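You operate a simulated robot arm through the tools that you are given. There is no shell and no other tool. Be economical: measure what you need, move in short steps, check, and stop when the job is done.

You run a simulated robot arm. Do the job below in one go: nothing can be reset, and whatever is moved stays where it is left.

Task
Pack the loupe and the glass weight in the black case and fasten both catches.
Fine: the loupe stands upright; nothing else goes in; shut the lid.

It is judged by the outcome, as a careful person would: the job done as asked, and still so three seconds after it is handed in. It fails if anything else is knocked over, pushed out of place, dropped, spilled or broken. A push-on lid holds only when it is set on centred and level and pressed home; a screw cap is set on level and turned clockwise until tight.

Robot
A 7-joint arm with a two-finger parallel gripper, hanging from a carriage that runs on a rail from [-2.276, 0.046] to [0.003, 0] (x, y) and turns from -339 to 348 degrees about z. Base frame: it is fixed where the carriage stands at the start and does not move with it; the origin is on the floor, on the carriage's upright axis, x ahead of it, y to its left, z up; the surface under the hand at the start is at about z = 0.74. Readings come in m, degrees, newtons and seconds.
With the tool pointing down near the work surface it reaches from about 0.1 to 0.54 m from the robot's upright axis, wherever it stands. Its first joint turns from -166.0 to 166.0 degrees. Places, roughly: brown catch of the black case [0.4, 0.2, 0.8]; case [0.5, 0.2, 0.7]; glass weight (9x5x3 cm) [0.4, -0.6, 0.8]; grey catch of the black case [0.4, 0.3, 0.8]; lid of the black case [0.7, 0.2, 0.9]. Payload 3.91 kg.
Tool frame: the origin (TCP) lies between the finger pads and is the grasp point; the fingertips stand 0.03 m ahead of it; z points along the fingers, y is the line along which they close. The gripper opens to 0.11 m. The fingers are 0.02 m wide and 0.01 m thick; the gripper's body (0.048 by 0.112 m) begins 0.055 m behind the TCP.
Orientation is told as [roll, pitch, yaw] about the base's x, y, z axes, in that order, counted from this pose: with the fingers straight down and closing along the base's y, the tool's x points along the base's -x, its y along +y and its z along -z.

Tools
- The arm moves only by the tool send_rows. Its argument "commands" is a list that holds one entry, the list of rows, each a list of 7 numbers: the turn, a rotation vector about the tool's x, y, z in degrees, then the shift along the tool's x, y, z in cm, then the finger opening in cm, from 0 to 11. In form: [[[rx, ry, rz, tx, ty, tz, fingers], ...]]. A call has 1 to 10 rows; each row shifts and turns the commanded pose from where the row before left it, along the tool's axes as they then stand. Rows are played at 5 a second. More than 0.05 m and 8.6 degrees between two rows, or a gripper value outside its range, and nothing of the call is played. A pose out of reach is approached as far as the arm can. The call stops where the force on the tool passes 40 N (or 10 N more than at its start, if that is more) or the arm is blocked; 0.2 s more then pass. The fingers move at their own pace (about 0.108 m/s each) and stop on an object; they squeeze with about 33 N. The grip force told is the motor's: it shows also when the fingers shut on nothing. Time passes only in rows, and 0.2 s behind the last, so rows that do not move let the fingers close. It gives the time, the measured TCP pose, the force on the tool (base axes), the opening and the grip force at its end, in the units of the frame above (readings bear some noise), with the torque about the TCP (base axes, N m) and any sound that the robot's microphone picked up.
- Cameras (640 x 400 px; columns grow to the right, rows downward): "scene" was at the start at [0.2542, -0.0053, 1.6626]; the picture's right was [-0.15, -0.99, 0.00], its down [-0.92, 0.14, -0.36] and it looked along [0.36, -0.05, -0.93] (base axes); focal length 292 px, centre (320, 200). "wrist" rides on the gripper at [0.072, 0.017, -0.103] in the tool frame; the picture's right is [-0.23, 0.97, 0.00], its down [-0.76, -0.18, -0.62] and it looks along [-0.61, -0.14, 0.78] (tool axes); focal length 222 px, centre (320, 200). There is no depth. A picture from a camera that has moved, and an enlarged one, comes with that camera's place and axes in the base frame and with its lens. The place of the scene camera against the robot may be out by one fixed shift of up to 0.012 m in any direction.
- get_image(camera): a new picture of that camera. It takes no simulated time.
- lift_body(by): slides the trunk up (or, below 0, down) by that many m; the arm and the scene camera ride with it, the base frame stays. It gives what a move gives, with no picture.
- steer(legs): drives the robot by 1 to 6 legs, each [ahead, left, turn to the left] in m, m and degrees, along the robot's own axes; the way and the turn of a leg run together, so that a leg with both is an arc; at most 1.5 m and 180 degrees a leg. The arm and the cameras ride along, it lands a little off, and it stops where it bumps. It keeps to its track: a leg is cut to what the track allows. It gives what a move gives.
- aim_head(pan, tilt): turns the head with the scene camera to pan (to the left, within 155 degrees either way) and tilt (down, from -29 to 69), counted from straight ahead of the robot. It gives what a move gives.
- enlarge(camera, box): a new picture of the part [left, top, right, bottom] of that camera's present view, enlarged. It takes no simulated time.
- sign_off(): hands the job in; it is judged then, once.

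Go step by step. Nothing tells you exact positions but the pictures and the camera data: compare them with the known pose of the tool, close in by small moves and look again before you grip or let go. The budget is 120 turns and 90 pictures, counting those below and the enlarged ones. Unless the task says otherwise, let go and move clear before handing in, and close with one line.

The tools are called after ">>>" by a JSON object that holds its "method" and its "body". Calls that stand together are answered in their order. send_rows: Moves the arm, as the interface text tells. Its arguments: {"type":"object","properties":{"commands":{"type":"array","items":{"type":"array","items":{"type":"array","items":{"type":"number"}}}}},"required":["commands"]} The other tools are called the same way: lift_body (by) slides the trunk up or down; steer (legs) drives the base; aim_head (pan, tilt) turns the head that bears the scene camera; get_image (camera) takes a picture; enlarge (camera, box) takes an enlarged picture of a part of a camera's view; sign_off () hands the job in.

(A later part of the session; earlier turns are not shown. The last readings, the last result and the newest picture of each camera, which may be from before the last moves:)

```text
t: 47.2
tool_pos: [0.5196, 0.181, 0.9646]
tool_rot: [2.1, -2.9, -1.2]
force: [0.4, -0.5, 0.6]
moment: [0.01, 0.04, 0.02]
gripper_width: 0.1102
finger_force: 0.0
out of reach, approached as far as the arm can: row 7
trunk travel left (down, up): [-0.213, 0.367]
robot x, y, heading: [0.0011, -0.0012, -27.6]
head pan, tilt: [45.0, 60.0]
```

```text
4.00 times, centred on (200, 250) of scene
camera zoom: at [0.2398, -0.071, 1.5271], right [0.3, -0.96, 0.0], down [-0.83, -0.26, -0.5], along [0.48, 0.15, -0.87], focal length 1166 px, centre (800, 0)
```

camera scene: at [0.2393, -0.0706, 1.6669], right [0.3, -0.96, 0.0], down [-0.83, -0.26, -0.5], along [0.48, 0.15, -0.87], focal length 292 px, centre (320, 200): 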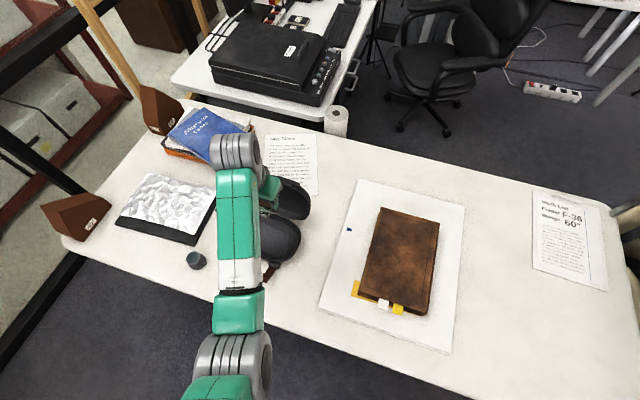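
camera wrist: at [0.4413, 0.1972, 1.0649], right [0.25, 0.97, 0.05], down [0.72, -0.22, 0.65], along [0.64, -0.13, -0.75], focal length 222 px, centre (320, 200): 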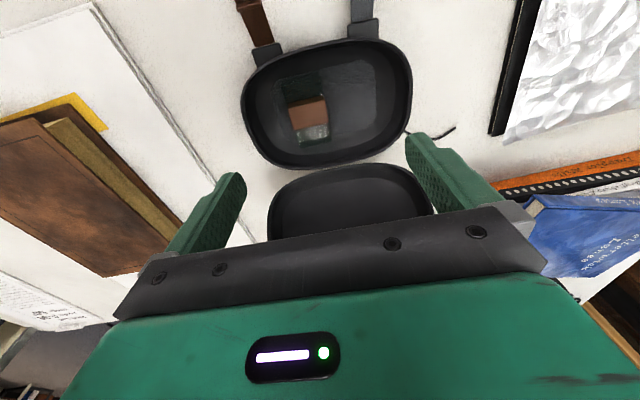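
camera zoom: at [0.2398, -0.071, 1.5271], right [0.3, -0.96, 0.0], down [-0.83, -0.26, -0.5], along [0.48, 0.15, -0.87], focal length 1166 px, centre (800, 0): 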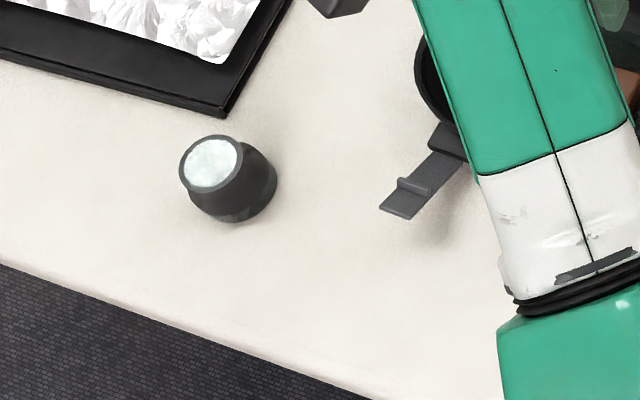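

The weight lies flat on the -y side with room for the loupe. The loupe stands glass-up at about (0.407, 0.396), about 5 cm tall and 4.7 cm across. I'll turn the hand and go above it.

>>> {"method": "send_rows", "body": {"commands": [[[0, 0, -7.6, 1, 0, 0, 9], [0, 0, -7.6, 1, 0, 0, 9], [0, 0, -7.6, 0, 0, 0, 9], [0, 0, -7.6, 0, 0, 0, 9], [0, 0, -7.6, 0, 0, 0, 9], [0, 0, -7.6, 0, 0, 0, 9], [0, 0, -7.6, 0, 0, 0, 9], [0, 0, -7.6, 0, 0, 0, 9], [0, 0, 0, -2.5, 4, 0, 9], [0, 0, 0, -2.5, 4, 0, 9]]]}}

>>> {"method": "get_image", "body": {"camera": "wrist"}}

```text
t: 49.4
tool_pos: [0.4447, 0.2555, 0.9543]
tool_rot: [0.3, 0.0, 58.7]
force: [-0.2, -0.7, -0.2]
moment: [-0.02, 0.03, 0.01]
gripper_width: 0.0901
finger_force: 0.0
trunk travel left (down, up): [-0.213, 0.367]
robot x, y, heading: [0.0009, -0.0003, -27.9]
head pan, tilt: [45.0, 60.0]
```

```text
53 pictures are left
camera wrist: at [0.3931, 0.2025, 1.0592], right [-0.71, 0.7, 0.01], down [0.55, 0.56, 0.62], along [0.43, 0.45, -0.78], focal length 222 px, centre (320, 200)
```

wrist: 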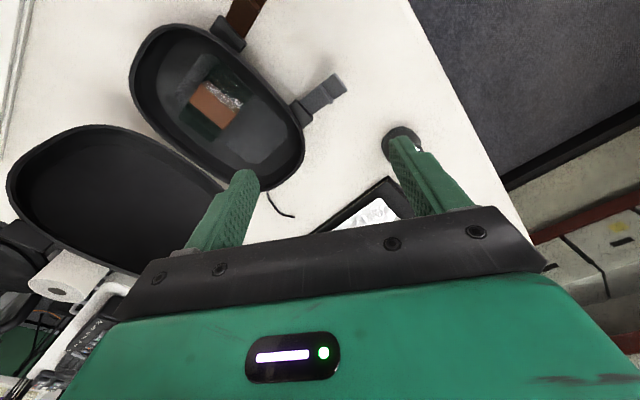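

>>> {"method": "send_rows", "body": {"commands": [[[0, 0, 0, -2.5, 2.6, 0, 9], [0, 0, 0, -2.5, 2.6, 0, 9], [0, 0, 0, -2.5, 2.6, 0, 9], [0, 0, 0, -2.5, 2.7, 0, 9], [0, 0, 0, 0, 0, 0, 9]]]}}

>>> {"method": "get_image", "body": {"camera": "wrist"}}

```text
t: 50.6
tool_pos: [0.4106, 0.3934, 0.9566]
tool_rot: [0.4, 0.1, 58.7]
force: [0.0, 1.0, 0.3]
moment: [-0.03, -0.03, 0.02]
gripper_width: 0.09
finger_force: 0.1
trunk travel left (down, up): [-0.213, 0.367]
robot x, y, heading: [0.0044, 0.0001, -27.8]
head pan, tilt: [45.0, 60.0]
```

```text
52 pictures are left
camera wrist: at [0.3583, 0.3402, 1.0607], right [-0.71, 0.7, 0.01], down [0.55, 0.56, 0.62], along [0.43, 0.45, -0.78], focal length 222 px, centre (320, 200)
```

wrist: 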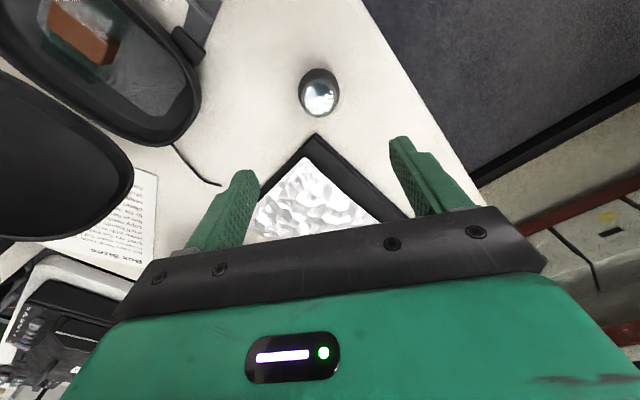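

The loupe centre reads (0.403, 0.388). I'll adjust and go down 10 cm, then check.

>>> {"method": "send_rows", "body": {"commands": [[[0, 0, 0, 0.9, 0.3, 0, 9], [0, 0, 0, 0, 0, 4, 9], [0, 0, 0, 0, 0, 4, 9], [0, 0, 0, 0, 0, 1.5, 9], [0, 0, 0, 0, 0, 0, 9]]]}}

>>> {"method": "get_image", "body": {"camera": "wrist"}}

```text
t: 51.8
tool_pos: [0.4014, 0.3857, 0.864]
tool_rot: [0.3, 0.0, 58.8]
force: [-1.1, 0.1, 0.7]
moment: [0.04, 0.0, -0.02]
gripper_width: 0.0898
finger_force: 0.0
trunk travel left (down, up): [-0.213, 0.367]
robot x, y, heading: [-0.0003, 0.0004, -27.7]
head pan, tilt: [45.0, 60.0]
```

```text
51 pictures are left
camera wrist: at [0.3492, 0.3339, 0.9684], right [-0.71, 0.7, 0.01], down [0.55, 0.56, 0.62], along [0.43, 0.45, -0.78], focal length 222 px, centre (320, 200)
```

wrist: 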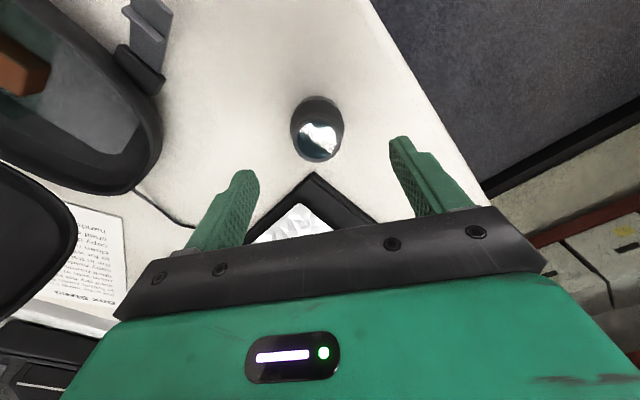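

Consistent at (0.403, 0.388). Descending to grip height.

>>> {"method": "send_rows", "body": {"commands": [[[0, 0, 0, -0.25, 0, 3, 9], [0, 0, 0, 0, 0, 3, 9], [0, 0, 0, 0, 0, 2.4, 9], [0, 0, 0, 0, 0, 0, 9]]]}}

>>> {"method": "get_image", "body": {"camera": "wrist"}}

```text
t: 52.8
tool_pos: [0.4006, 0.3898, 0.7803]
tool_rot: [0.4, 0.1, 58.9]
force: [-0.8, 0.0, -0.1]
moment: [-0.02, 0.0, 0.01]
gripper_width: 0.09
finger_force: 0.1
trunk travel left (down, up): [-0.213, 0.367]
robot x, y, heading: [-0.0001, 0.0023, -28.0]
head pan, tilt: [45.0, 60.0]
```

```text
50 pictures are left
camera wrist: at [0.348, 0.3374, 0.8845], right [-0.71, 0.7, 0.01], down [0.55, 0.56, 0.62], along [0.43, 0.45, -0.78], focal length 222 px, centre (320, 200)
```

wrist: 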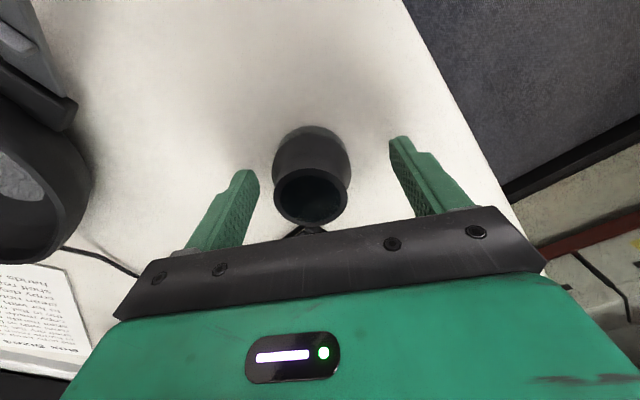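

Centred within a few millimetres; I'll shift 4 mm and close gently.

>>> {"method": "send_rows", "body": {"commands": [[[0, 0, 0, 0.4, 0, 0.2, 9], [0, 0, 0, 0, 0, 0, 6], [0, 0, 0, 0, 0, 0, 4], [0, 0, 0, 0, 0, 0, 2], [0, 0, 0, 0, 0, 0, 2], [0, 0, 0, 0, 0, 0, 2]]]}}

>>> {"method": "send_rows", "body": {"commands": [[[0, 0, 0, 0, 0, -0.5, 2], [0, 0, 0, 0, 0, -1, 2], [0, 0, 0, 0, 0, 0, 2]]]}}

>>> {"method": "get_image", "body": {"camera": "wrist"}}

```text
t: 54.2
tool_pos: [0.3992, 0.3868, 0.7782]
tool_rot: [0.2, -0.1, 58.7]
force: [0.9, -0.6, 1.6]
moment: [-0.02, -0.07, 0.02]
gripper_width: 0.0507
finger_force: 32.5
trunk travel left (down, up): [-0.213, 0.367]
robot x, y, heading: [-0.0019, -0.0013, -27.8]
head pan, tilt: [45.0, 60.0]
```

```text
t: 55.0
tool_pos: [0.4012, 0.3876, 0.7924]
tool_rot: [0.5, 0.0, 58.7]
force: [-0.2, -0.4, -0.6]
moment: [0.02, 0.01, -0.02]
gripper_width: 0.0506
finger_force: 33.1
trunk travel left (down, up): [-0.213, 0.367]
robot x, y, heading: [-0.0006, 0.0004, -27.8]
head pan, tilt: [45.0, 60.0]
```

```text
49 pictures are left
camera wrist: at [0.3479, 0.3342, 0.8961], right [-0.71, 0.7, 0.01], down [0.55, 0.56, 0.62], along [0.43, 0.45, -0.78], focal length 222 px, centre (320, 200)
```

wrist: 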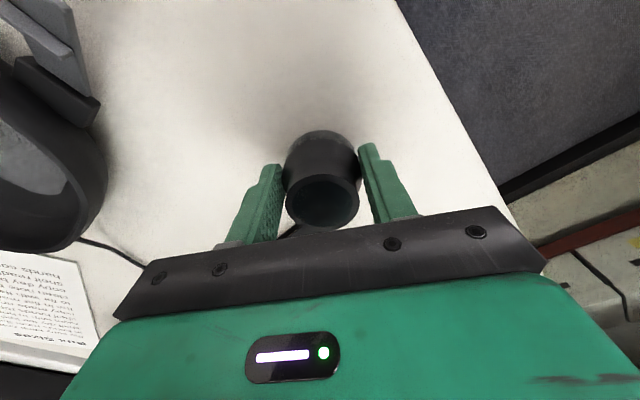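

Loupe held upright. Raising it and carrying it over the +y half of the case.

>>> {"method": "send_rows", "body": {"commands": [[[0, 0, 0, 0, 0, -4, 2], [0, 0, 0, 0, 0, -4, 2], [0, 0, 0, 0, 0, -4, 2], [0, 0, 0, 0, 0, -2, 2], [0, 0, 0, 1.2, -4.1, 0, 2], [0, 0, 0, 1.2, -4.1, 0, 2], [0, 0, 0, 1.2, -4.1, 0, 2], [0, 0, 0, 1.2, -4.1, 0, 2], [0, 0, 0, 1.2, -4.1, 0, 2], [0, 0, 0, 0, 0, 0, 2]]]}}

>>> {"method": "get_image", "body": {"camera": "wrist"}}

>>> {"method": "get_image", "body": {"camera": "scene"}}

```text
t: 57.2
tool_pos: [0.5463, 0.2282, 0.9322]
tool_rot: [0.4, 0.0, 58.9]
force: [0.3, -0.9, -0.5]
moment: [0.01, 0.01, -0.03]
gripper_width: 0.0504
finger_force: 32.8
trunk travel left (down, up): [-0.213, 0.367]
robot x, y, heading: [-0.0032, -0.0012, -27.9]
head pan, tilt: [45.0, 60.0]
```

```text
48 pictures are left
camera wrist: at [0.4936, 0.1756, 1.0355], right [-0.71, 0.7, 0.01], down [0.55, 0.56, 0.62], along [0.43, 0.45, -0.78], focal length 222 px, centre (320, 200)
```

wrist: 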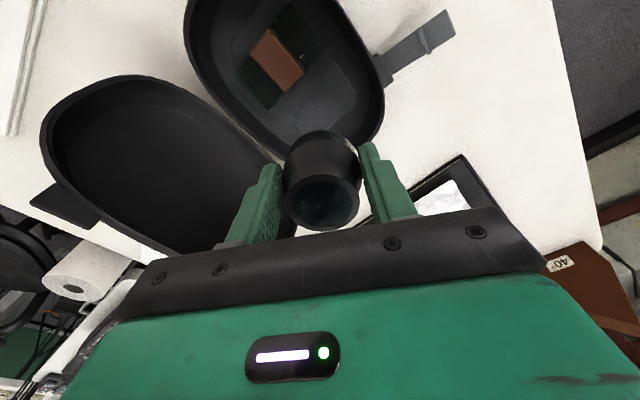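

```text
47 pictures are left
camera scene: at [0.2394, -0.0708, 1.527], right [0.3, -0.96, 0.0], down [-0.83, -0.26, -0.5], along [0.48, 0.15, -0.87], focal length 292 px, centre (320, 200)
```

scene: 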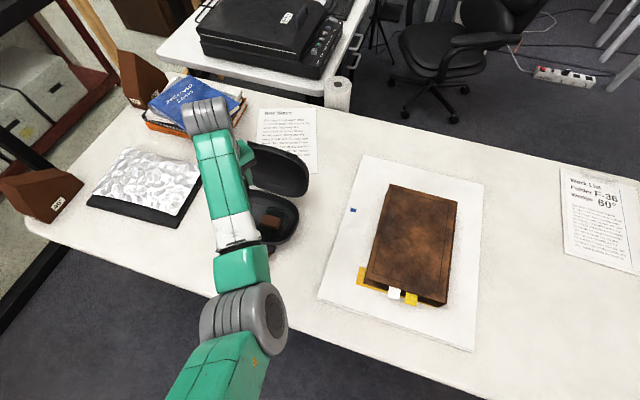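

The lid leans back far enough to clear the hand, and the loupe is over the +y half. Going down toward the floor.

>>> {"method": "send_rows", "body": {"commands": [[[0, 0, 0, 0, 0.2, 4, 2], [0, 0, 0, 0, 0, 4, 2], [0, 0, 0, 0, 0, 3, 2], [0, 0, 0, 0, 0, 0, 2]]]}}

>>> {"method": "get_image", "body": {"camera": "wrist"}}

>>> {"method": "enlarge", "body": {"camera": "scene", "box": [200, 120, 340, 260]}}

```text
t: 58.2
tool_pos: [0.5435, 0.2274, 0.8212]
tool_rot: [0.2, 0.0, 58.7]
force: [-0.6, 0.9, -0.1]
moment: [-0.04, -0.04, -0.02]
gripper_width: 0.0505
finger_force: 32.8
trunk travel left (down, up): [-0.213, 0.367]
robot x, y, heading: [0.0026, -0.0017, -27.9]
head pan, tilt: [45.0, 60.0]
```

```text
46 pictures are left
camera wrist: at [0.4905, 0.1759, 0.9252], right [-0.71, 0.7, 0.01], down [0.55, 0.56, 0.62], along [0.43, 0.45, -0.78], focal length 222 px, centre (320, 200)
```

wrist: 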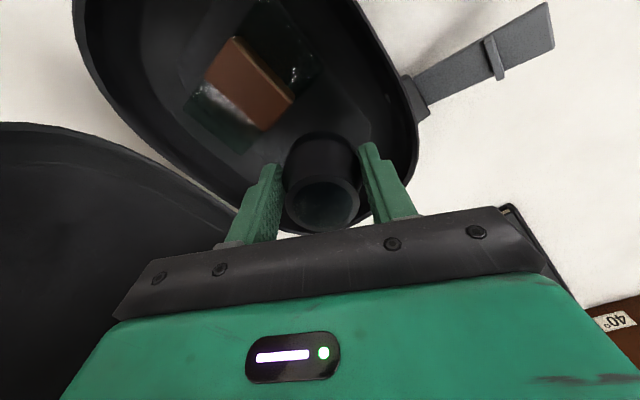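

```text
2.86 times, centred on (270, 190) of scene
camera zoom: at [0.2394, -0.0707, 1.527], right [0.3, -0.96, 0.0], down [-0.83, -0.26, -0.5], along [0.48, 0.15, -0.87], focal length 833 px, centre (463, 229)
```

zoom: 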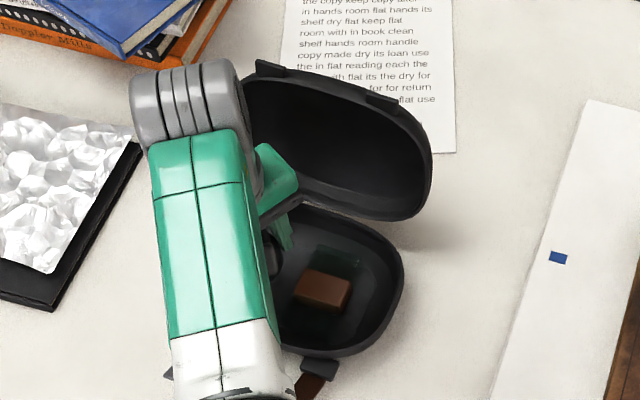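

Clear on all sides. Lowering the last centimetres.

>>> {"method": "send_rows", "body": {"commands": [[[0, 0, 0, 0, 0, 1.5, 2], [0, 0, 0, 0, 0, 1.0, 2], [0, 0, 0, 0, 0, 0.6, 2], [0, 0, 0, 0, 0, 0, 2]]]}}

>>> {"method": "send_rows", "body": {"commands": [[[0, 0, 0, 0, 0, 0.3, 2], [0, 0, 0, 0, 0, 0.2, 2], [0, 0, 0, 0, 0, 0, 2]]]}}

```text
t: 59.2
tool_pos: [0.5433, 0.2284, 0.7908]
tool_rot: [0.4, 0.1, 58.7]
force: [0.7, -0.3, -0.5]
moment: [0.0, 0.03, 0.0]
gripper_width: 0.0505
finger_force: 33.0
trunk travel left (down, up): [-0.213, 0.367]
robot x, y, heading: [-0.0013, -0.0007, -27.8]
head pan, tilt: [45.0, 60.0]
```

```text
t: 60.0
tool_pos: [0.5431, 0.2297, 0.786]
tool_rot: [0.4, 0.0, 58.7]
force: [-0.3, 0.9, -0.9]
moment: [-0.01, 0.0, -0.02]
gripper_width: 0.0505
finger_force: 32.6
trunk travel left (down, up): [-0.213, 0.367]
robot x, y, heading: [-0.0024, -0.0011, -27.6]
head pan, tilt: [45.0, 60.0]
```

>>> {"method": "send_rows", "body": {"commands": [[[0, 0, 0, 0, 0, 0.2, 2], [0, 0, 0, 0, 0, 0.15, 2], [0, 0, 0, 0, 0, 0, 2]]]}}

```text
t: 60.8
tool_pos: [0.5446, 0.2304, 0.7834]
tool_rot: [0.2, -0.2, 58.8]
force: [-8.0, -0.9, 28.8]
moment: [-0.07, 0.03, 0.08]
gripper_width: 0.0506
finger_force: 33.8
trunk travel left (down, up): [-0.213, 0.367]
robot x, y, heading: [0.0034, -0.0023, -27.6]
head pan, tilt: [45.0, 60.0]
```

Seated on the floor. I'll ease the press, open slightly and rise.

>>> {"method": "send_rows", "body": {"commands": [[[0, 0, 0, 0, 0, -0.15, 2], [0, 0, 0, 0, 0, 0, 6.3], [0, 0, 0, 0, 0, 0, 6.3], [0, 0, 0, 0, 0, -2, 6.3], [0, 0, 0, 0, 0, -4, 6.3], [0, 0, 0, 0, 0, -4, 6.3], [0, 0, 0, 0, 0, -4, 6.3], [0, 0, 0, 0, 0, 0, 6.3]]]}}

>>> {"method": "get_image", "body": {"camera": "wrist"}}

```text
t: 62.6
tool_pos: [0.5425, 0.2294, 0.9249]
tool_rot: [0.4, 0.0, 58.7]
force: [0.0, -0.4, -0.1]
moment: [0.01, -0.01, 0.05]
gripper_width: 0.063
finger_force: 0.0
trunk travel left (down, up): [-0.213, 0.367]
robot x, y, heading: [-0.0006, 0.0004, -27.7]
head pan, tilt: [45.0, 60.0]
```

```text
44 pictures are left
camera wrist: at [0.489, 0.1755, 1.0294], right [-0.71, 0.7, 0.01], down [0.55, 0.56, 0.62], along [0.43, 0.45, -0.78], focal length 222 px, centre (320, 200)
```

wrist: 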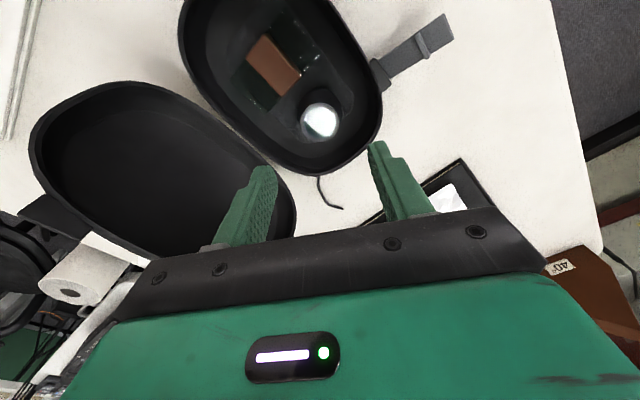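

The loupe stands upright beside the weight. Next I close the lid: I'll turn the hand to face forward, lower the trunk for reach while keeping the hand high, and hook behind the lid's top edge (about x 0.67–0.71, z 0.93).

>>> {"method": "send_rows", "body": {"commands": [[[0, 0, 7.4, 0, 0, -3, 4], [0, 0, 7.4, 0, 0, -3, 4], [0, 0, 7.4, 0, 0, -3, 4], [0, 0, 7.4, 0, 0, -3, 4], [0, 0, 7.4, 0, 0, 0, 4], [0, 0, 7.4, 0, 0, 0, 4], [0, 0, 7.4, 0, 0, 0, 4], [0, 0, 6.9, 0, -3, 0, 4]]]}}

>>> {"method": "lift_body", "body": {"by": -0.06}}

>>> {"method": "send_rows", "body": {"commands": [[[0, -7.5, 0, 0, 0, 0, 4], [0, -7.5, 0, 0, 0, 0, 4], [0, -7.5, 0, 0, 0, 0, 4], [0, -7.5, 0, 0, 0, 0, 4], [0, 0, 0, 0, 0, 0, 4]]]}}

>>> {"method": "get_image", "body": {"camera": "wrist"}}

```text
t: 64.4
tool_pos: [0.5473, 0.1976, 1.0429]
tool_rot: [0.2, 0.3, -0.1]
force: [-0.8, 0.3, 0.9]
moment: [-0.05, 0.0, -0.04]
gripper_width: 0.0401
finger_force: 0.0
trunk travel left (down, up): [-0.213, 0.367]
robot x, y, heading: [-0.0002, -0.0, -27.6]
head pan, tilt: [45.0, 60.0]
```

```text
t: 65.4
tool_pos: [0.5482, 0.1972, 0.9838]
tool_rot: [0.3, 0.3, 0.0]
force: [-0.5, 1.0, 1.0]
moment: [-0.02, -0.01, -0.03]
gripper_width: 0.0399
finger_force: 0.1
trunk travel left (down, up): [-0.153, 0.427]
robot x, y, heading: [0.0011, -0.0027, -28.0]
head pan, tilt: [45.0, 60.0]
```

```text
t: 66.6
tool_pos: [0.5498, 0.1981, 0.983]
tool_rot: [0.1, -29.8, -0.1]
force: [0.5, -0.4, -0.1]
moment: [0.0, -0.02, -0.03]
gripper_width: 0.0399
finger_force: 0.0
trunk travel left (down, up): [-0.153, 0.427]
robot x, y, heading: [-0.001, -0.0007, -27.9]
head pan, tilt: [45.0, 60.0]
```

```text
43 pictures are left
camera wrist: at [0.4336, 0.2147, 1.0373], right [0.2, 0.97, 0.12], down [0.35, -0.18, 0.92], along [0.92, -0.14, -0.38], focal length 222 px, centre (320, 200)
```

wrist: 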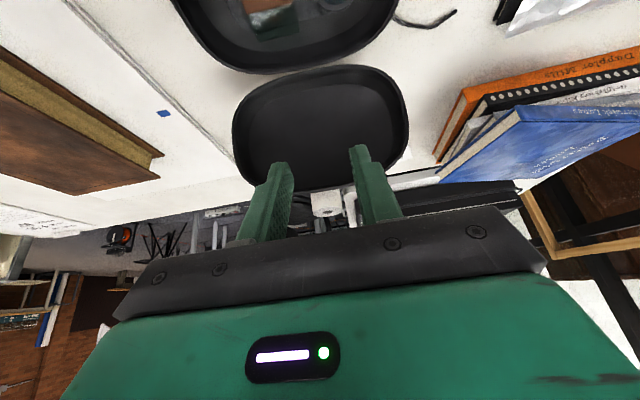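

The lid is centred at y ≈ 0.195. I'll move forward above the lid top until the fingertips are behind it.

>>> {"method": "send_rows", "body": {"commands": [[[0, 0, 0, -0.75, 0, -1.3, 4], [0, 0, 0, -3.2, 0, 1.85, 4], [0, 0, 0, -3.2, 0, 1.85, 4], [0, 0, 0, -3.2, 0, 1.85, 4], [0, 0, 0, -3.2, 0, 1.85, 4], [0, 0, 0, -3.2, 0, 1.85, 4], [0, 0, 0, 0, 0, 0, 4]]]}}

>>> {"method": "get_image", "body": {"camera": "scene"}}

>>> {"method": "get_image", "body": {"camera": "wrist"}}

```text
t: 68.2
tool_pos: [0.735, 0.1971, 0.9939]
tool_rot: [0.3, -29.7, -0.1]
force: [0.2, 0.6, -1.0]
moment: [-0.01, 0.05, -0.01]
gripper_width: 0.0398
finger_force: 0.1
trunk travel left (down, up): [-0.153, 0.427]
robot x, y, heading: [0.0002, 0.0024, -27.8]
head pan, tilt: [45.0, 60.0]
```

```text
42 pictures are left
camera scene: at [0.2395, -0.0706, 1.467], right [0.3, -0.96, 0.0], down [-0.83, -0.26, -0.5], along [0.48, 0.15, -0.87], focal length 292 px, centre (320, 200)
```

scene: 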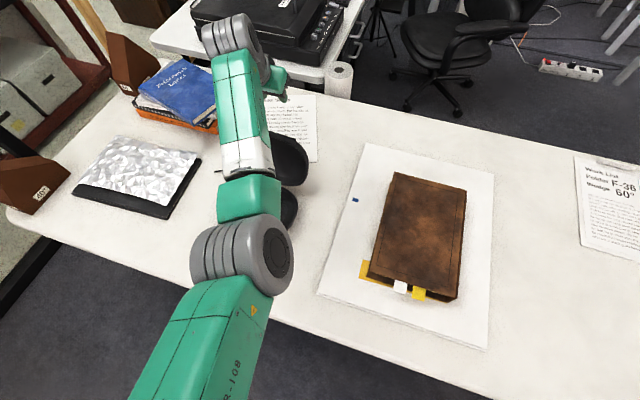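

```text
41 pictures are left
camera wrist: at [0.6204, 0.2142, 1.0491], right [0.2, 0.97, 0.12], down [0.35, -0.18, 0.92], along [0.92, -0.14, -0.38], focal length 222 px, centre (320, 200)
```

wrist: 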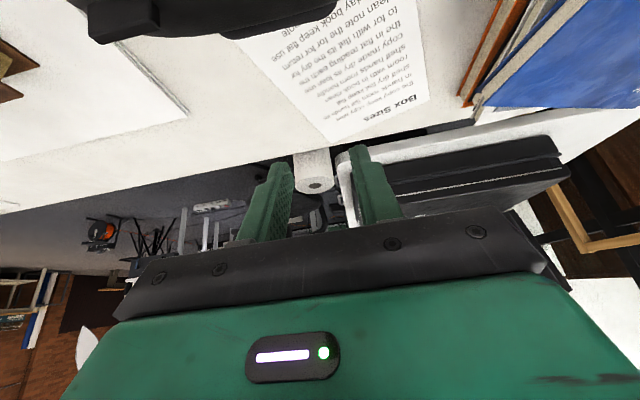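

The arm reaches beyond the lid. Lowering the fingertips behind its top edge.

>>> {"method": "send_rows", "body": {"commands": [[[0, 0, 0, 1.0, 0, 1.73, 4], [0, 0, 0, 1.0, 0, 1.73, 4], [0, 0, 0, 1.0, 0, 1.73, 4], [0, 0, 0, 0.9, 0, 1.56, 4], [0, 0, 0, 0, 0, 0, 4]]]}}

>>> {"method": "get_image", "body": {"camera": "wrist"}}

```text
t: 69.4
tool_pos: [0.7327, 0.1983, 0.9179]
tool_rot: [0.2, -29.7, -0.1]
force: [-0.6, 0.3, -0.5]
moment: [0.0, -0.01, 0.0]
gripper_width: 0.0401
finger_force: 0.1
trunk travel left (down, up): [-0.153, 0.427]
robot x, y, heading: [0.001, -0.0009, -27.7]
head pan, tilt: [45.0, 60.0]
```

```text
40 pictures are left
camera wrist: at [0.6179, 0.2155, 0.9725], right [0.2, 0.97, 0.12], down [0.35, -0.18, 0.92], along [0.91, -0.14, -0.38], focal length 222 px, centre (320, 200)
```

wrist: 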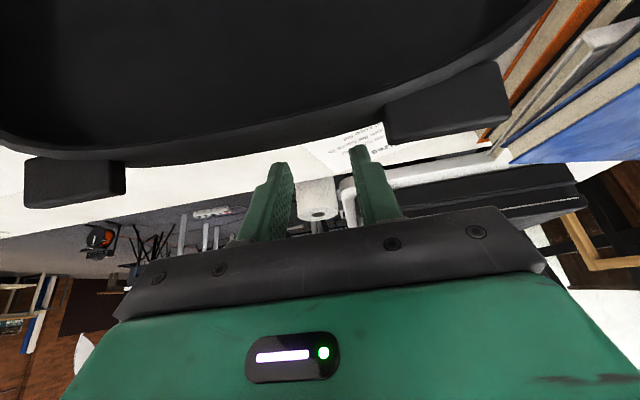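

Fingertips are behind the edge between the two latch blocks. I'll go 1 cm deeper and pull toward the front, watching the force.

>>> {"method": "send_rows", "body": {"commands": [[[0, 0, 0, 0.5, 0, 0.87, 4], [0, 0, 0, 1.73, 0, -1.0, 4], [0, 0, 0, 1.3, 0, -1.1, 4], [0, 0, 0, 1.3, 0, -1.2, 4], [0, 0, 0, 0, 0, 0, 4]]]}}

>>> {"method": "get_image", "body": {"camera": "wrist"}}

```text
t: 70.6
tool_pos: [0.6782, 0.1977, 0.9152]
tool_rot: [0.4, -29.8, -0.1]
force: [2.3, 0.9, 4.0]
moment: [0.11, -0.05, -0.01]
gripper_width: 0.0405
finger_force: 0.5
trunk travel left (down, up): [-0.153, 0.427]
robot x, y, heading: [0.0004, 0.0004, -27.7]
head pan, tilt: [45.0, 60.0]
```

```text
39 pictures are left
camera wrist: at [0.5633, 0.2153, 0.9698], right [0.2, 0.97, 0.12], down [0.35, -0.18, 0.92], along [0.92, -0.14, -0.38], focal length 222 px, centre (320, 200)
```

wrist: 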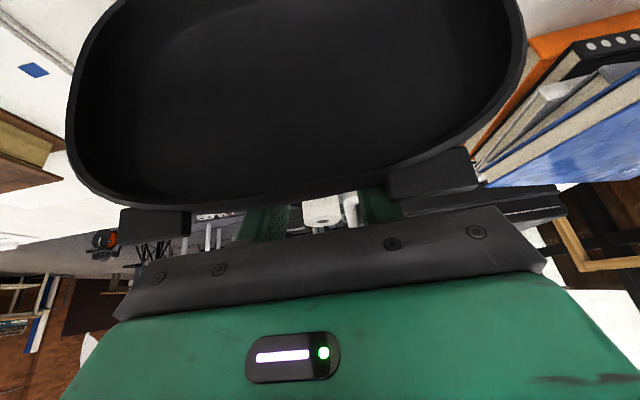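

The lid is following with little force. Continuing the pull along its arc.

>>> {"method": "send_rows", "body": {"commands": [[[0, 0, 0, 1.43, 0, -1.52, 4], [0, 0, 0, 1.48, 0, -1.43, 4], [0, 0, 0, 1.63, 0, -1.17, 4], [0, 0, 0, 0, 0, 0, 4]]]}}

>>> {"method": "get_image", "body": {"camera": "wrist"}}

>>> {"method": "get_image", "body": {"camera": "scene"}}

```text
t: 71.6
tool_pos: [0.6172, 0.1976, 0.9288]
tool_rot: [0.2, -29.6, 0.0]
force: [-0.8, -0.7, 8.6]
moment: [-0.34, -0.17, 0.01]
gripper_width: 0.0407
finger_force: 0.1
trunk travel left (down, up): [-0.153, 0.427]
robot x, y, heading: [-0.0021, 0.0014, -28.0]
head pan, tilt: [45.0, 60.0]
```

```text
38 pictures are left
camera wrist: at [0.5015, 0.2158, 0.9827], right [0.2, 0.97, 0.11], down [0.36, -0.18, 0.92], along [0.91, -0.14, -0.38], focal length 222 px, centre (320, 200)
```

wrist: 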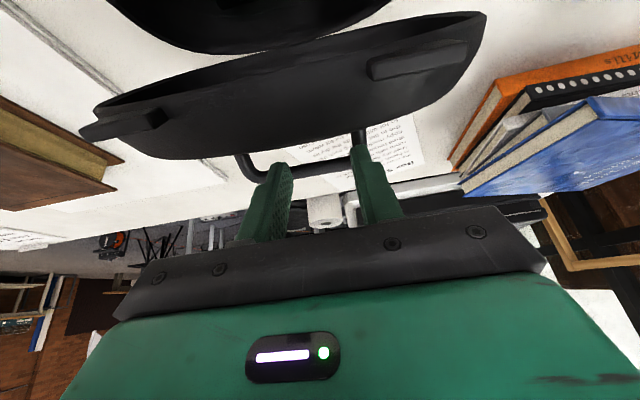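

```text
37 pictures are left
camera scene: at [0.2397, -0.0706, 1.4668], right [0.3, -0.96, 0.0], down [-0.83, -0.26, -0.5], along [0.48, 0.15, -0.87], focal length 292 px, centre (320, 200)
```

scene: 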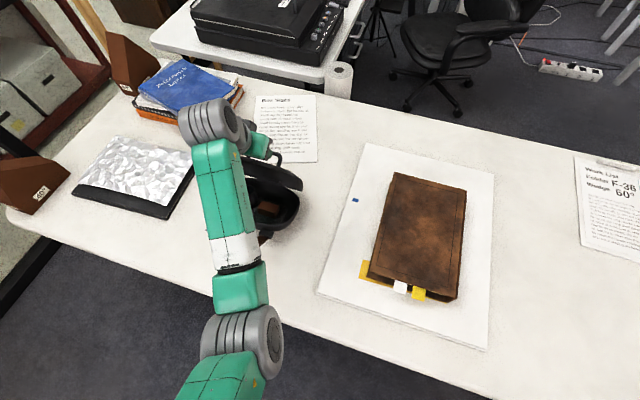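

>>> {"method": "enlarge", "body": {"camera": "scene", "box": [220, 110, 330, 250]}}

>>> {"method": "enlarge", "body": {"camera": "wrist", "box": [60, 0, 500, 260]}}

```text
2.86 times, centred on (275, 180) of scene
camera zoom: at [0.2397, -0.0706, 1.4668], right [0.3, -0.96, 0.0], down [-0.83, -0.26, -0.5], along [0.48, 0.15, -0.87], focal length 833 px, centre (449, 257)
```

zoom: 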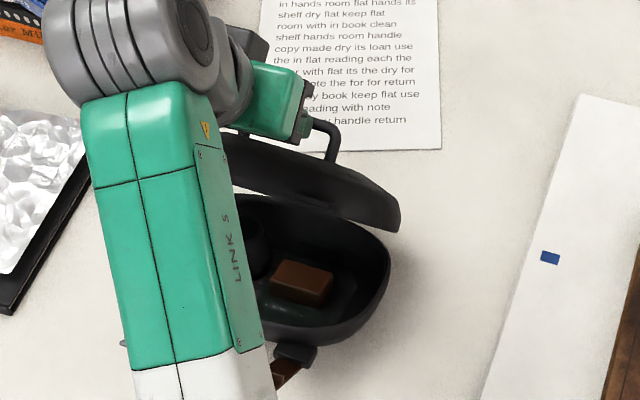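

```text
1.45 times, centred on (280, 130) of wrist
camera zoom: at [0.5015, 0.2158, 0.9827], right [0.2, 0.97, 0.11], down [0.36, -0.18, 0.92], along [0.91, -0.14, -0.38], focal length 323 px, centre (378, 302)
```

zoom: 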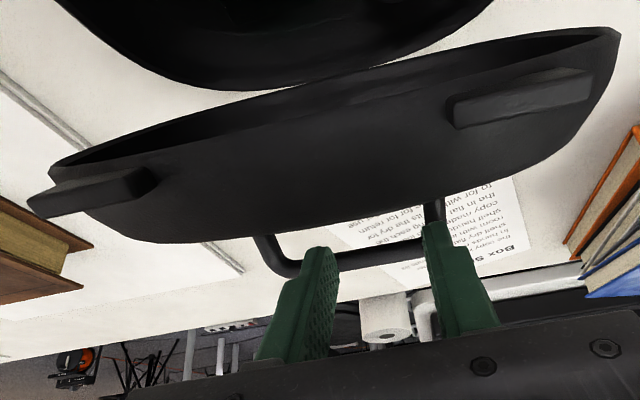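

The lid is now about 25° past vertical toward closed, and the fingers bear on its back. I'll keep pushing along the arc.

>>> {"method": "send_rows", "body": {"commands": [[[0, 0, 0, 1.62, 0, -0.85, 4], [0, 0, 0, 1.62, 0, -0.8, 4], [0, 0, 0, 1.62, 0, -0.76, 4], [0, 0, 0, 1.62, 0, -0.6, 4], [0, 0, 0, 0, 0, 0, 4]]]}}

>>> {"method": "get_image", "body": {"camera": "wrist"}}

>>> {"method": "enlarge", "body": {"camera": "scene", "box": [200, 110, 330, 260]}}

```text
t: 72.8
tool_pos: [0.5465, 0.199, 0.9225]
tool_rot: [0.2, -29.7, -0.1]
force: [-5.0, 2.6, 7.8]
moment: [-0.07, -0.08, -0.02]
gripper_width: 0.0387
finger_force: 0.0
trunk travel left (down, up): [-0.153, 0.427]
robot x, y, heading: [0.0004, 0.0014, -27.8]
head pan, tilt: [45.0, 60.0]
```

```text
34 pictures are left
camera wrist: at [0.431, 0.2165, 0.9768], right [0.2, 0.97, 0.12], down [0.35, -0.18, 0.92], along [0.91, -0.14, -0.38], focal length 222 px, centre (320, 200)
```

wrist: 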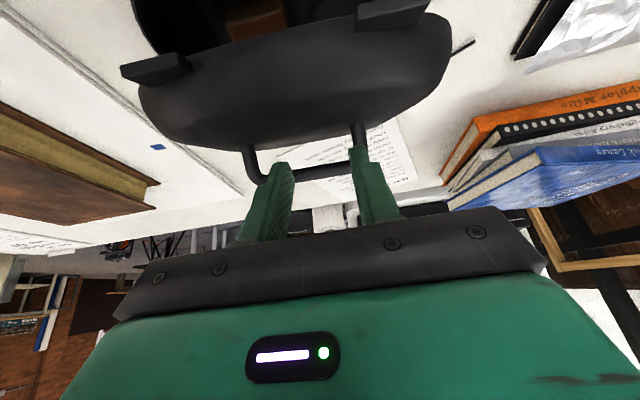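

```text
2.67 times, centred on (265, 185) of scene
camera zoom: at [0.2393, -0.0703, 1.4669], right [0.3, -0.96, 0.0], down [-0.83, -0.26, -0.5], along [0.48, 0.15, -0.87], focal length 778 px, centre (467, 240)
```

zoom: 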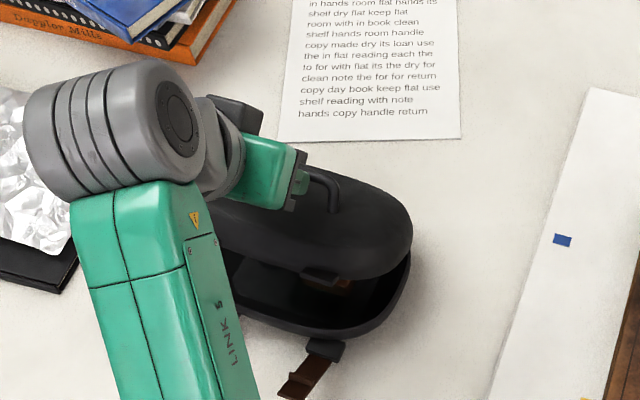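

The lid is about 30° open. Continuing forward and down to shut it.

>>> {"method": "send_rows", "body": {"commands": [[[0, 0, 0, 1.6, 0, 0.1, 4], [0, 0, 0, 1.7, 0, 0.25, 4], [0, 0, 0, 1.5, 0, 0.5, 4], [0, 0, 0, 0, 0, 0, 4]]]}}

>>> {"method": "enlarge", "body": {"camera": "scene", "box": [200, 110, 330, 260]}}

```text
t: 73.8
tool_pos: [0.5099, 0.1976, 0.8926]
tool_rot: [0.1, -29.8, 0.0]
force: [0.0, 0.4, -0.2]
moment: [-0.01, -0.01, 0.04]
gripper_width: 0.04
finger_force: 0.1
trunk travel left (down, up): [-0.153, 0.427]
robot x, y, heading: [-0.0005, 0.0001, -27.9]
head pan, tilt: [45.0, 60.0]
```

```text
2.67 times, centred on (265, 185) of scene
camera zoom: at [0.2394, -0.0707, 1.4669], right [0.3, -0.96, 0.0], down [-0.83, -0.26, -0.5], along [0.48, 0.15, -0.87], focal length 778 px, centre (467, 240)
```

zoom: 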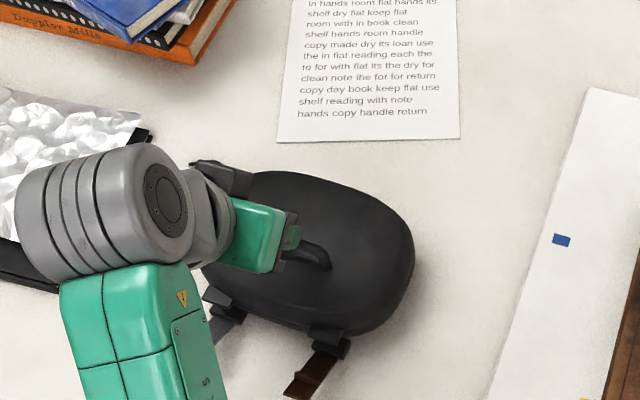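

The lid has fallen shut. I'll rise, straighten the hand, and look at the catches.

>>> {"method": "send_rows", "body": {"commands": [[[0, 0, 0, -1.5, 0, -2.6, 4], [0, 0, 0, -1.5, 0, -2.6, 4], [0, 7.5, 0, 2, 0, -2, 4], [0, 7.5, 0, 3, 0, -2, 4], [0, 7.5, 0, 3, 0, -2, 4], [0, 7.5, 0, 3, 0, 0, 4], [0, 0, 0, 0, 0, 0, 4]]]}}

>>> {"method": "get_image", "body": {"camera": "wrist"}}

```text
t: 75.4
tool_pos: [0.4673, 0.2003, 0.9533]
tool_rot: [0.5, -16.7, -0.1]
force: [0.0, -0.2, -0.7]
moment: [-0.02, 0.01, 0.0]
gripper_width: 0.0402
finger_force: 0.0
out of reach, approached as far as the arm can: row 3, 4, 5
trunk travel left (down, up): [-0.153, 0.427]
robot x, y, heading: [0.0027, 0.0026, -27.8]
head pan, tilt: [45.0, 60.0]
```

```text
31 pictures are left
camera wrist: at [0.3668, 0.2172, 1.0324], right [0.22, 0.97, 0.07], down [0.55, -0.18, 0.82], along [0.81, -0.14, -0.57], focal length 222 px, centre (320, 200)
```

wrist: 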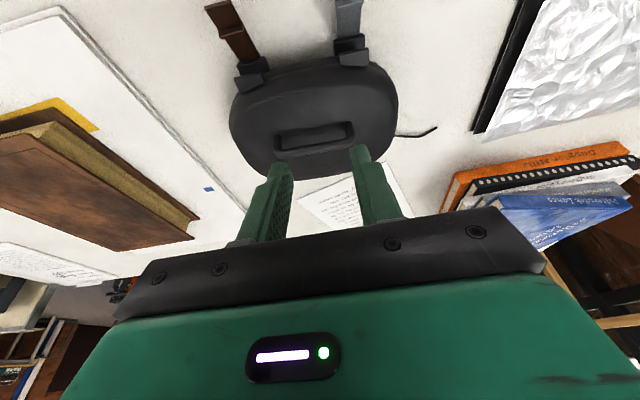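

The lid is down. I'll raise the trunk so the arm folds more easily and move back to look at the catches.

>>> {"method": "lift_body", "body": {"by": 0.1}}

>>> {"method": "send_rows", "body": {"commands": [[[0, 7, 0, 2, 0, 0, 4], [0, 7, 0, 2, 0, 0, 4], [0, 3, 0, 2, 0, 0, 4], [0, 0, 0, 0, 0, 0, 4]]]}}

>>> {"method": "get_image", "body": {"camera": "wrist"}}

```text
t: 76.7
tool_pos: [0.4658, 0.1993, 1.0533]
tool_rot: [0.4, -16.9, -0.1]
force: [0.4, -0.8, -0.1]
moment: [0.02, 0.0, 0.01]
gripper_width: 0.0402
finger_force: 0.0
trunk travel left (down, up): [-0.253, 0.327]
robot x, y, heading: [0.0028, -0.0014, -27.9]
head pan, tilt: [45.0, 60.0]
```

```text
t: 77.7
tool_pos: [0.4068, 0.1997, 1.0418]
tool_rot: [0.5, 0.2, 0.1]
force: [0.3, -0.3, -0.3]
moment: [0.01, -0.02, 0.0]
gripper_width: 0.0398
finger_force: 0.1
trunk travel left (down, up): [-0.253, 0.327]
robot x, y, heading: [0.0008, 0.0008, -27.5]
head pan, tilt: [45.0, 60.0]
```

```text
30 pictures are left
camera wrist: at [0.3342, 0.2162, 1.147], right [0.23, 0.97, 0.01], down [0.76, -0.18, 0.62], along [0.6, -0.13, -0.79], focal length 222 px, centre (320, 200)
```

wrist: 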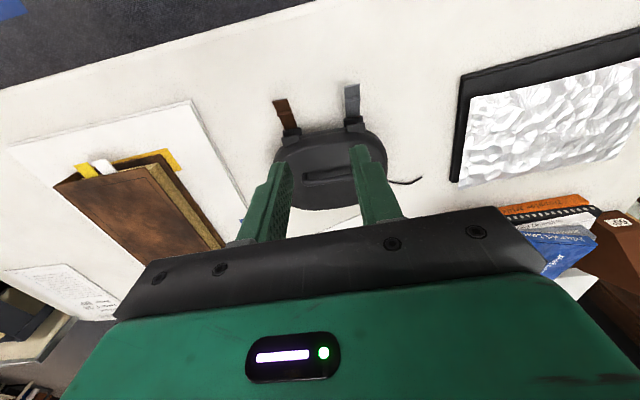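

>>> {"method": "enlarge", "body": {"camera": "wrist", "box": [260, 75, 420, 175]}}

>>> {"method": "enlarge", "body": {"camera": "scene", "box": [200, 140, 330, 260]}}

```text
4.00 times, centred on (340, 125) of wrist
camera zoom: at [0.3342, 0.2162, 1.147], right [0.23, 0.97, 0.01], down [0.76, -0.18, 0.62], along [0.6, -0.13, -0.79], focal length 888 px, centre (240, 500)
```

zoom: 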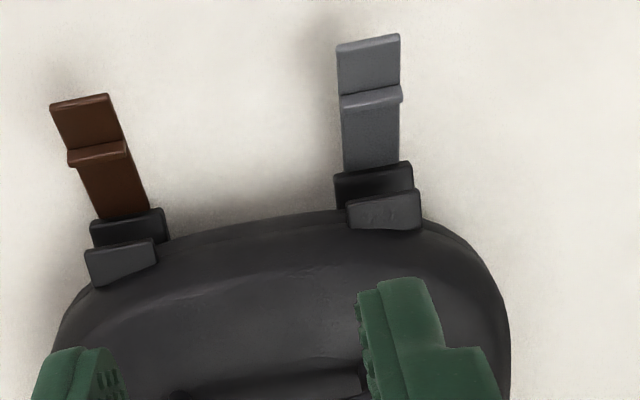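

```text
3.33 times, centred on (265, 200) of scene
camera zoom: at [0.2394, -0.0706, 1.5669], right [0.3, -0.96, 0.0], down [-0.83, -0.26, -0.5], along [0.48, 0.15, -0.87], focal length 972 px, centre (503, 200)
```

zoom: 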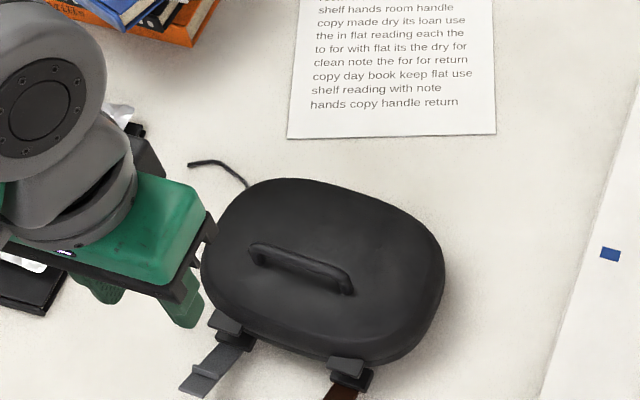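

The lid is closed with its latch blocks above the base hinges. The straps stick out to the front: grey tip near (0.42, 0.255), brown tip near (0.412, 0.135), z ≈ 0.75. I'll pinch each by its edges and swing it up; grey first, looking closer.

>>> {"method": "send_rows", "body": {"commands": [[[0, 0, 7, 0, 2.8, 4, 6], [0, 0, 0, -1.5, 2.9, 4, 6], [0, 0, 0, 0, 0, 4, 6], [0, 0, 0, 0, 0, 2, 6], [0, 0, 0, 0, 0, 0, 6]]]}}

>>> {"method": "get_image", "body": {"camera": "wrist"}}

```text
refused: row 2 steps farther than a row can; nothing moved
```

```text
27 pictures are left
camera wrist: at [0.3342, 0.2162, 1.147], right [0.23, 0.97, 0.01], down [0.76, -0.18, 0.62], along [0.6, -0.13, -0.79], focal length 222 px, centre (320, 200)
```

wrist: 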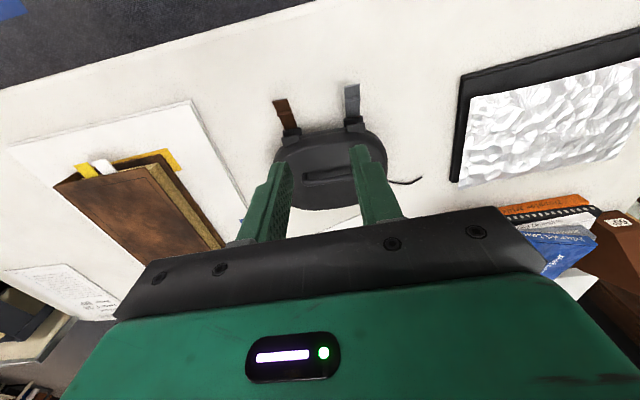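

A step was too long; I'll resend in smaller steps.

>>> {"method": "send_rows", "body": {"commands": [[[0, 0, 7, 0, 2.8, 3, 6], [0, 0, 0, -1.5, 2.9, 3, 6], [0, 0, 0, 0, 0, 4, 6], [0, 0, 0, 0, 0, 4, 6], [0, 0, 0, 0, 0, 4, 6], [0, 0, 0, 0, 0, 0, 6]]]}}

>>> {"method": "get_image", "body": {"camera": "wrist"}}

```text
t: 79.1
tool_pos: [0.4299, 0.2546, 0.861]
tool_rot: [0.5, 0.1, -7.0]
force: [-0.7, 0.1, -0.2]
moment: [0.01, 0.01, -0.02]
gripper_width: 0.0602
finger_force: 0.1
trunk travel left (down, up): [-0.253, 0.327]
robot x, y, heading: [0.0007, -0.0015, -27.7]
head pan, tilt: [45.0, 60.0]
```

```text
26 pictures are left
camera wrist: at [0.3589, 0.2801, 0.9656], right [0.34, 0.94, 0.01], down [0.74, -0.27, 0.62], along [0.58, -0.21, -0.79], focal length 222 px, centre (320, 200)
```

wrist: 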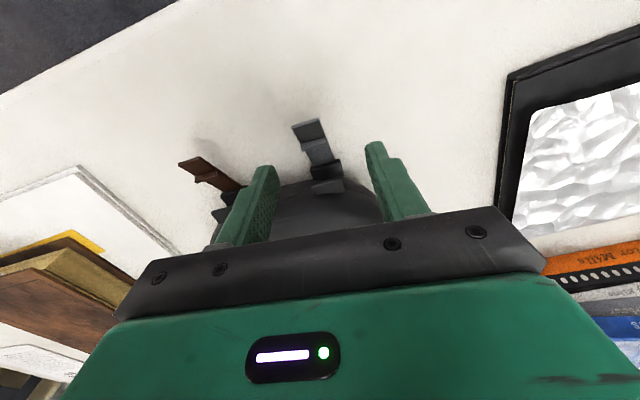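

>>> {"method": "enlarge", "body": {"camera": "wrist", "box": [220, 100, 420, 225]}}

```text
3.20 times, centred on (320, 162) of wrist
camera zoom: at [0.3589, 0.2801, 0.9656], right [0.34, 0.94, 0.01], down [0.74, -0.27, 0.62], along [0.58, -0.21, -0.79], focal length 711 px, centre (320, 320)
```

zoom: 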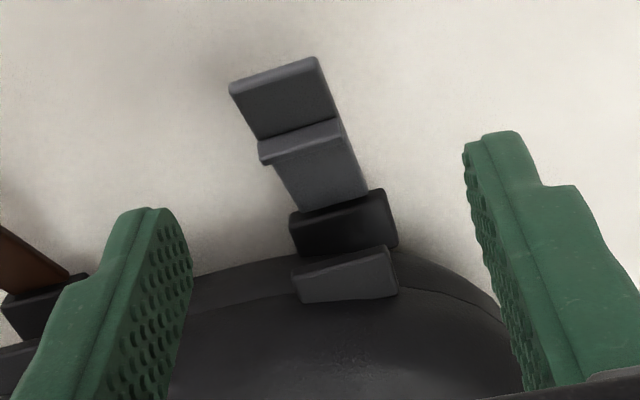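

The straps actually stick out toward the front and slightly upward: grey tip at about (0.411, 0.25, 0.80), hinge at (0.469, 0.248, 0.77). I'll come from the front with closed, tilted fingers, get under the strap and sweep it up.

>>> {"method": "send_rows", "body": {"commands": [[[0, 0, -4, 0, 0, 0, 0], [0, 0, 0, 3.5, -0.4, 0, 0], [0, 0, 0, 3.5, -0.45, 0, 0], [0, -7.5, 0, 0, 0, 0, 0], [0, -7.5, 0, 0, 0, 0, 0], [0, -7.5, 0, 0, 0, 0, 0], [0, -7.5, 0, 0, 0, 0, 0], [0, 0, 0, 1.7, 0, 2.95, 0], [0, 0, 0, 1.7, 0, 2.95, 0], [0, 0, 0, 0, 0, 0, 0]]]}}

>>> {"method": "get_image", "body": {"camera": "wrist"}}

```text
t: 81.3
tool_pos: [0.3565, 0.2559, 0.7971]
tool_rot: [0.6, -29.8, -3.2]
force: [0.8, -0.3, 0.2]
moment: [-0.02, 0.0, -0.02]
gripper_width: 0.0
finger_force: 33.3
trunk travel left (down, up): [-0.253, 0.327]
robot x, y, heading: [-0.0012, -0.001, -28.0]
head pan, tilt: [45.0, 60.0]
```

```text
24 pictures are left
camera wrist: at [0.2415, 0.2789, 0.8517], right [0.25, 0.96, 0.12], down [0.34, -0.2, 0.92], along [0.91, -0.19, -0.38], focal length 222 px, centre (320, 200)
```

wrist: 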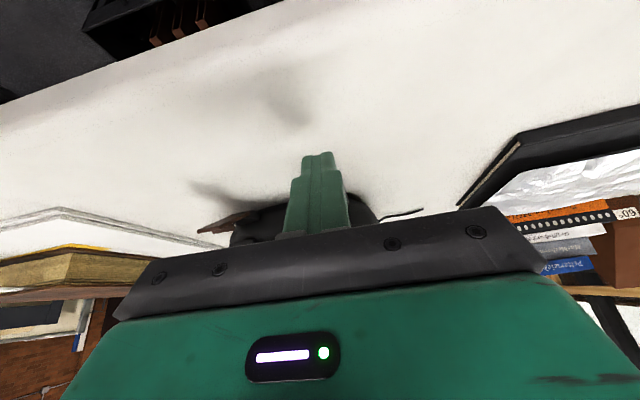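

The grey strap is right behind the fingers. I'll move under it and take a look before sweeping up.

>>> {"method": "send_rows", "body": {"commands": [[[0, 0, 0, 0.1, -0.5, 0.3, 0], [0, 0, 0, -2.08, 0, 1.2, 0], [0, 0, 0, -2.08, 0, 1.2, 0], [0, 0, 0, 0, 0, 0, 0]]]}}

>>> {"method": "enlarge", "body": {"camera": "wrist", "box": [180, 90, 460, 265]}}

```text
t: 82.3
tool_pos: [0.4022, 0.2433, 0.7939]
tool_rot: [0.4, -29.9, -3.2]
force: [-0.7, -0.9, 0.0]
moment: [-0.01, 0.04, 0.0]
gripper_width: 0.0
finger_force: 32.9
trunk travel left (down, up): [-0.253, 0.327]
robot x, y, heading: [0.0012, -0.0019, -27.6]
head pan, tilt: [45.0, 60.0]
```

```text
2.29 times, centred on (320, 178) of wrist
camera zoom: at [0.2878, 0.2671, 0.8487], right [0.25, 0.96, 0.12], down [0.34, -0.2, 0.92], along [0.91, -0.19, -0.38], focal length 508 px, centre (320, 251)
```

zoom: 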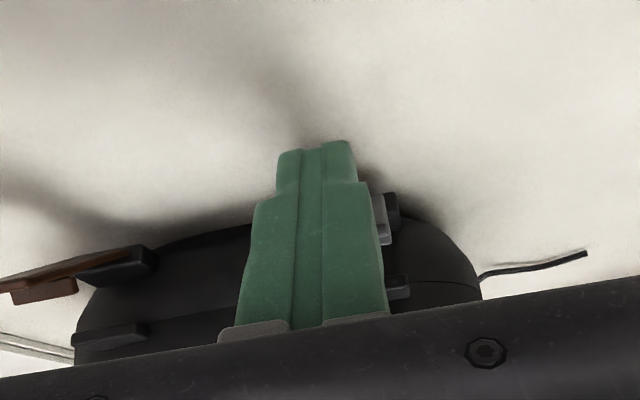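

The strap is a little to the +y side of the fingers; shift 6 mm and sweep up along the arc.

>>> {"method": "send_rows", "body": {"commands": [[[0, 0, 0, 0, 0.6, 0, 0], [0, 0, 0, -1.06, 0, -0.43, 0], [0, 0, 0, -1.14, 0, -0.38, 0], [0, 0, 0, -1.18, 0, -0.24, 0], [0, 0, 0, -1.2, 0, -0.1, 0], [0, 0, 0, 0, 0, 0, 0]]]}}

>>> {"method": "enlarge", "body": {"camera": "wrist", "box": [180, 90, 460, 265]}}

```text
t: 83.7
tool_pos: [0.4354, 0.248, 0.826]
tool_rot: [0.5, -29.8, -3.2]
force: [-0.8, 0.2, -1.1]
moment: [-0.01, -0.02, -0.01]
gripper_width: 0.0
finger_force: 33.1
trunk travel left (down, up): [-0.253, 0.327]
robot x, y, heading: [-0.0006, -0.0024, -27.7]
head pan, tilt: [45.0, 60.0]
```

```text
2.29 times, centred on (320, 178) of wrist
camera zoom: at [0.3211, 0.2717, 0.8802], right [0.25, 0.96, 0.12], down [0.34, -0.2, 0.92], along [0.91, -0.19, -0.38], focal length 508 px, centre (320, 251)
```

zoom: 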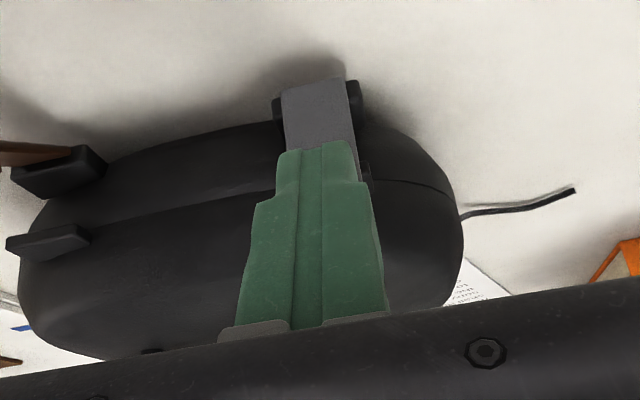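

The strap now stands up against the lid's front. Pressing it toward the lid.

>>> {"method": "send_rows", "body": {"commands": [[[0, 0, 0, -0.43, 0, 0.25, 0], [0, 0, 0, -0.43, 0, 0.25, 0], [0, 0, 0, 0, 0, 0, 0]]]}}

>>> {"method": "send_rows", "body": {"commands": [[[0, 0, 0, -0.43, 0, 0.25, 0], [0, 0, 0, -0.43, 0, 0.25, 0], [0, 0, 0, 0, 0, 0, 0]]]}}

```text
t: 84.5
tool_pos: [0.4447, 0.2491, 0.8267]
tool_rot: [0.6, -29.8, -3.2]
force: [-2.1, 1.1, 0.1]
moment: [0.04, 0.04, 0.01]
gripper_width: 0.0001
finger_force: 32.9
trunk travel left (down, up): [-0.253, 0.327]
robot x, y, heading: [-0.002, 0.0003, -27.8]
head pan, tilt: [45.0, 60.0]
```

```text
t: 85.3
tool_pos: [0.4573, 0.2478, 0.8253]
tool_rot: [0.6, -29.9, -3.2]
force: [-2.0, 1.2, -1.0]
moment: [0.0, 0.02, 0.01]
gripper_width: 0.0
finger_force: 33.5
trunk travel left (down, up): [-0.253, 0.327]
robot x, y, heading: [0.0016, 0.0027, -27.9]
head pan, tilt: [45.0, 60.0]
```

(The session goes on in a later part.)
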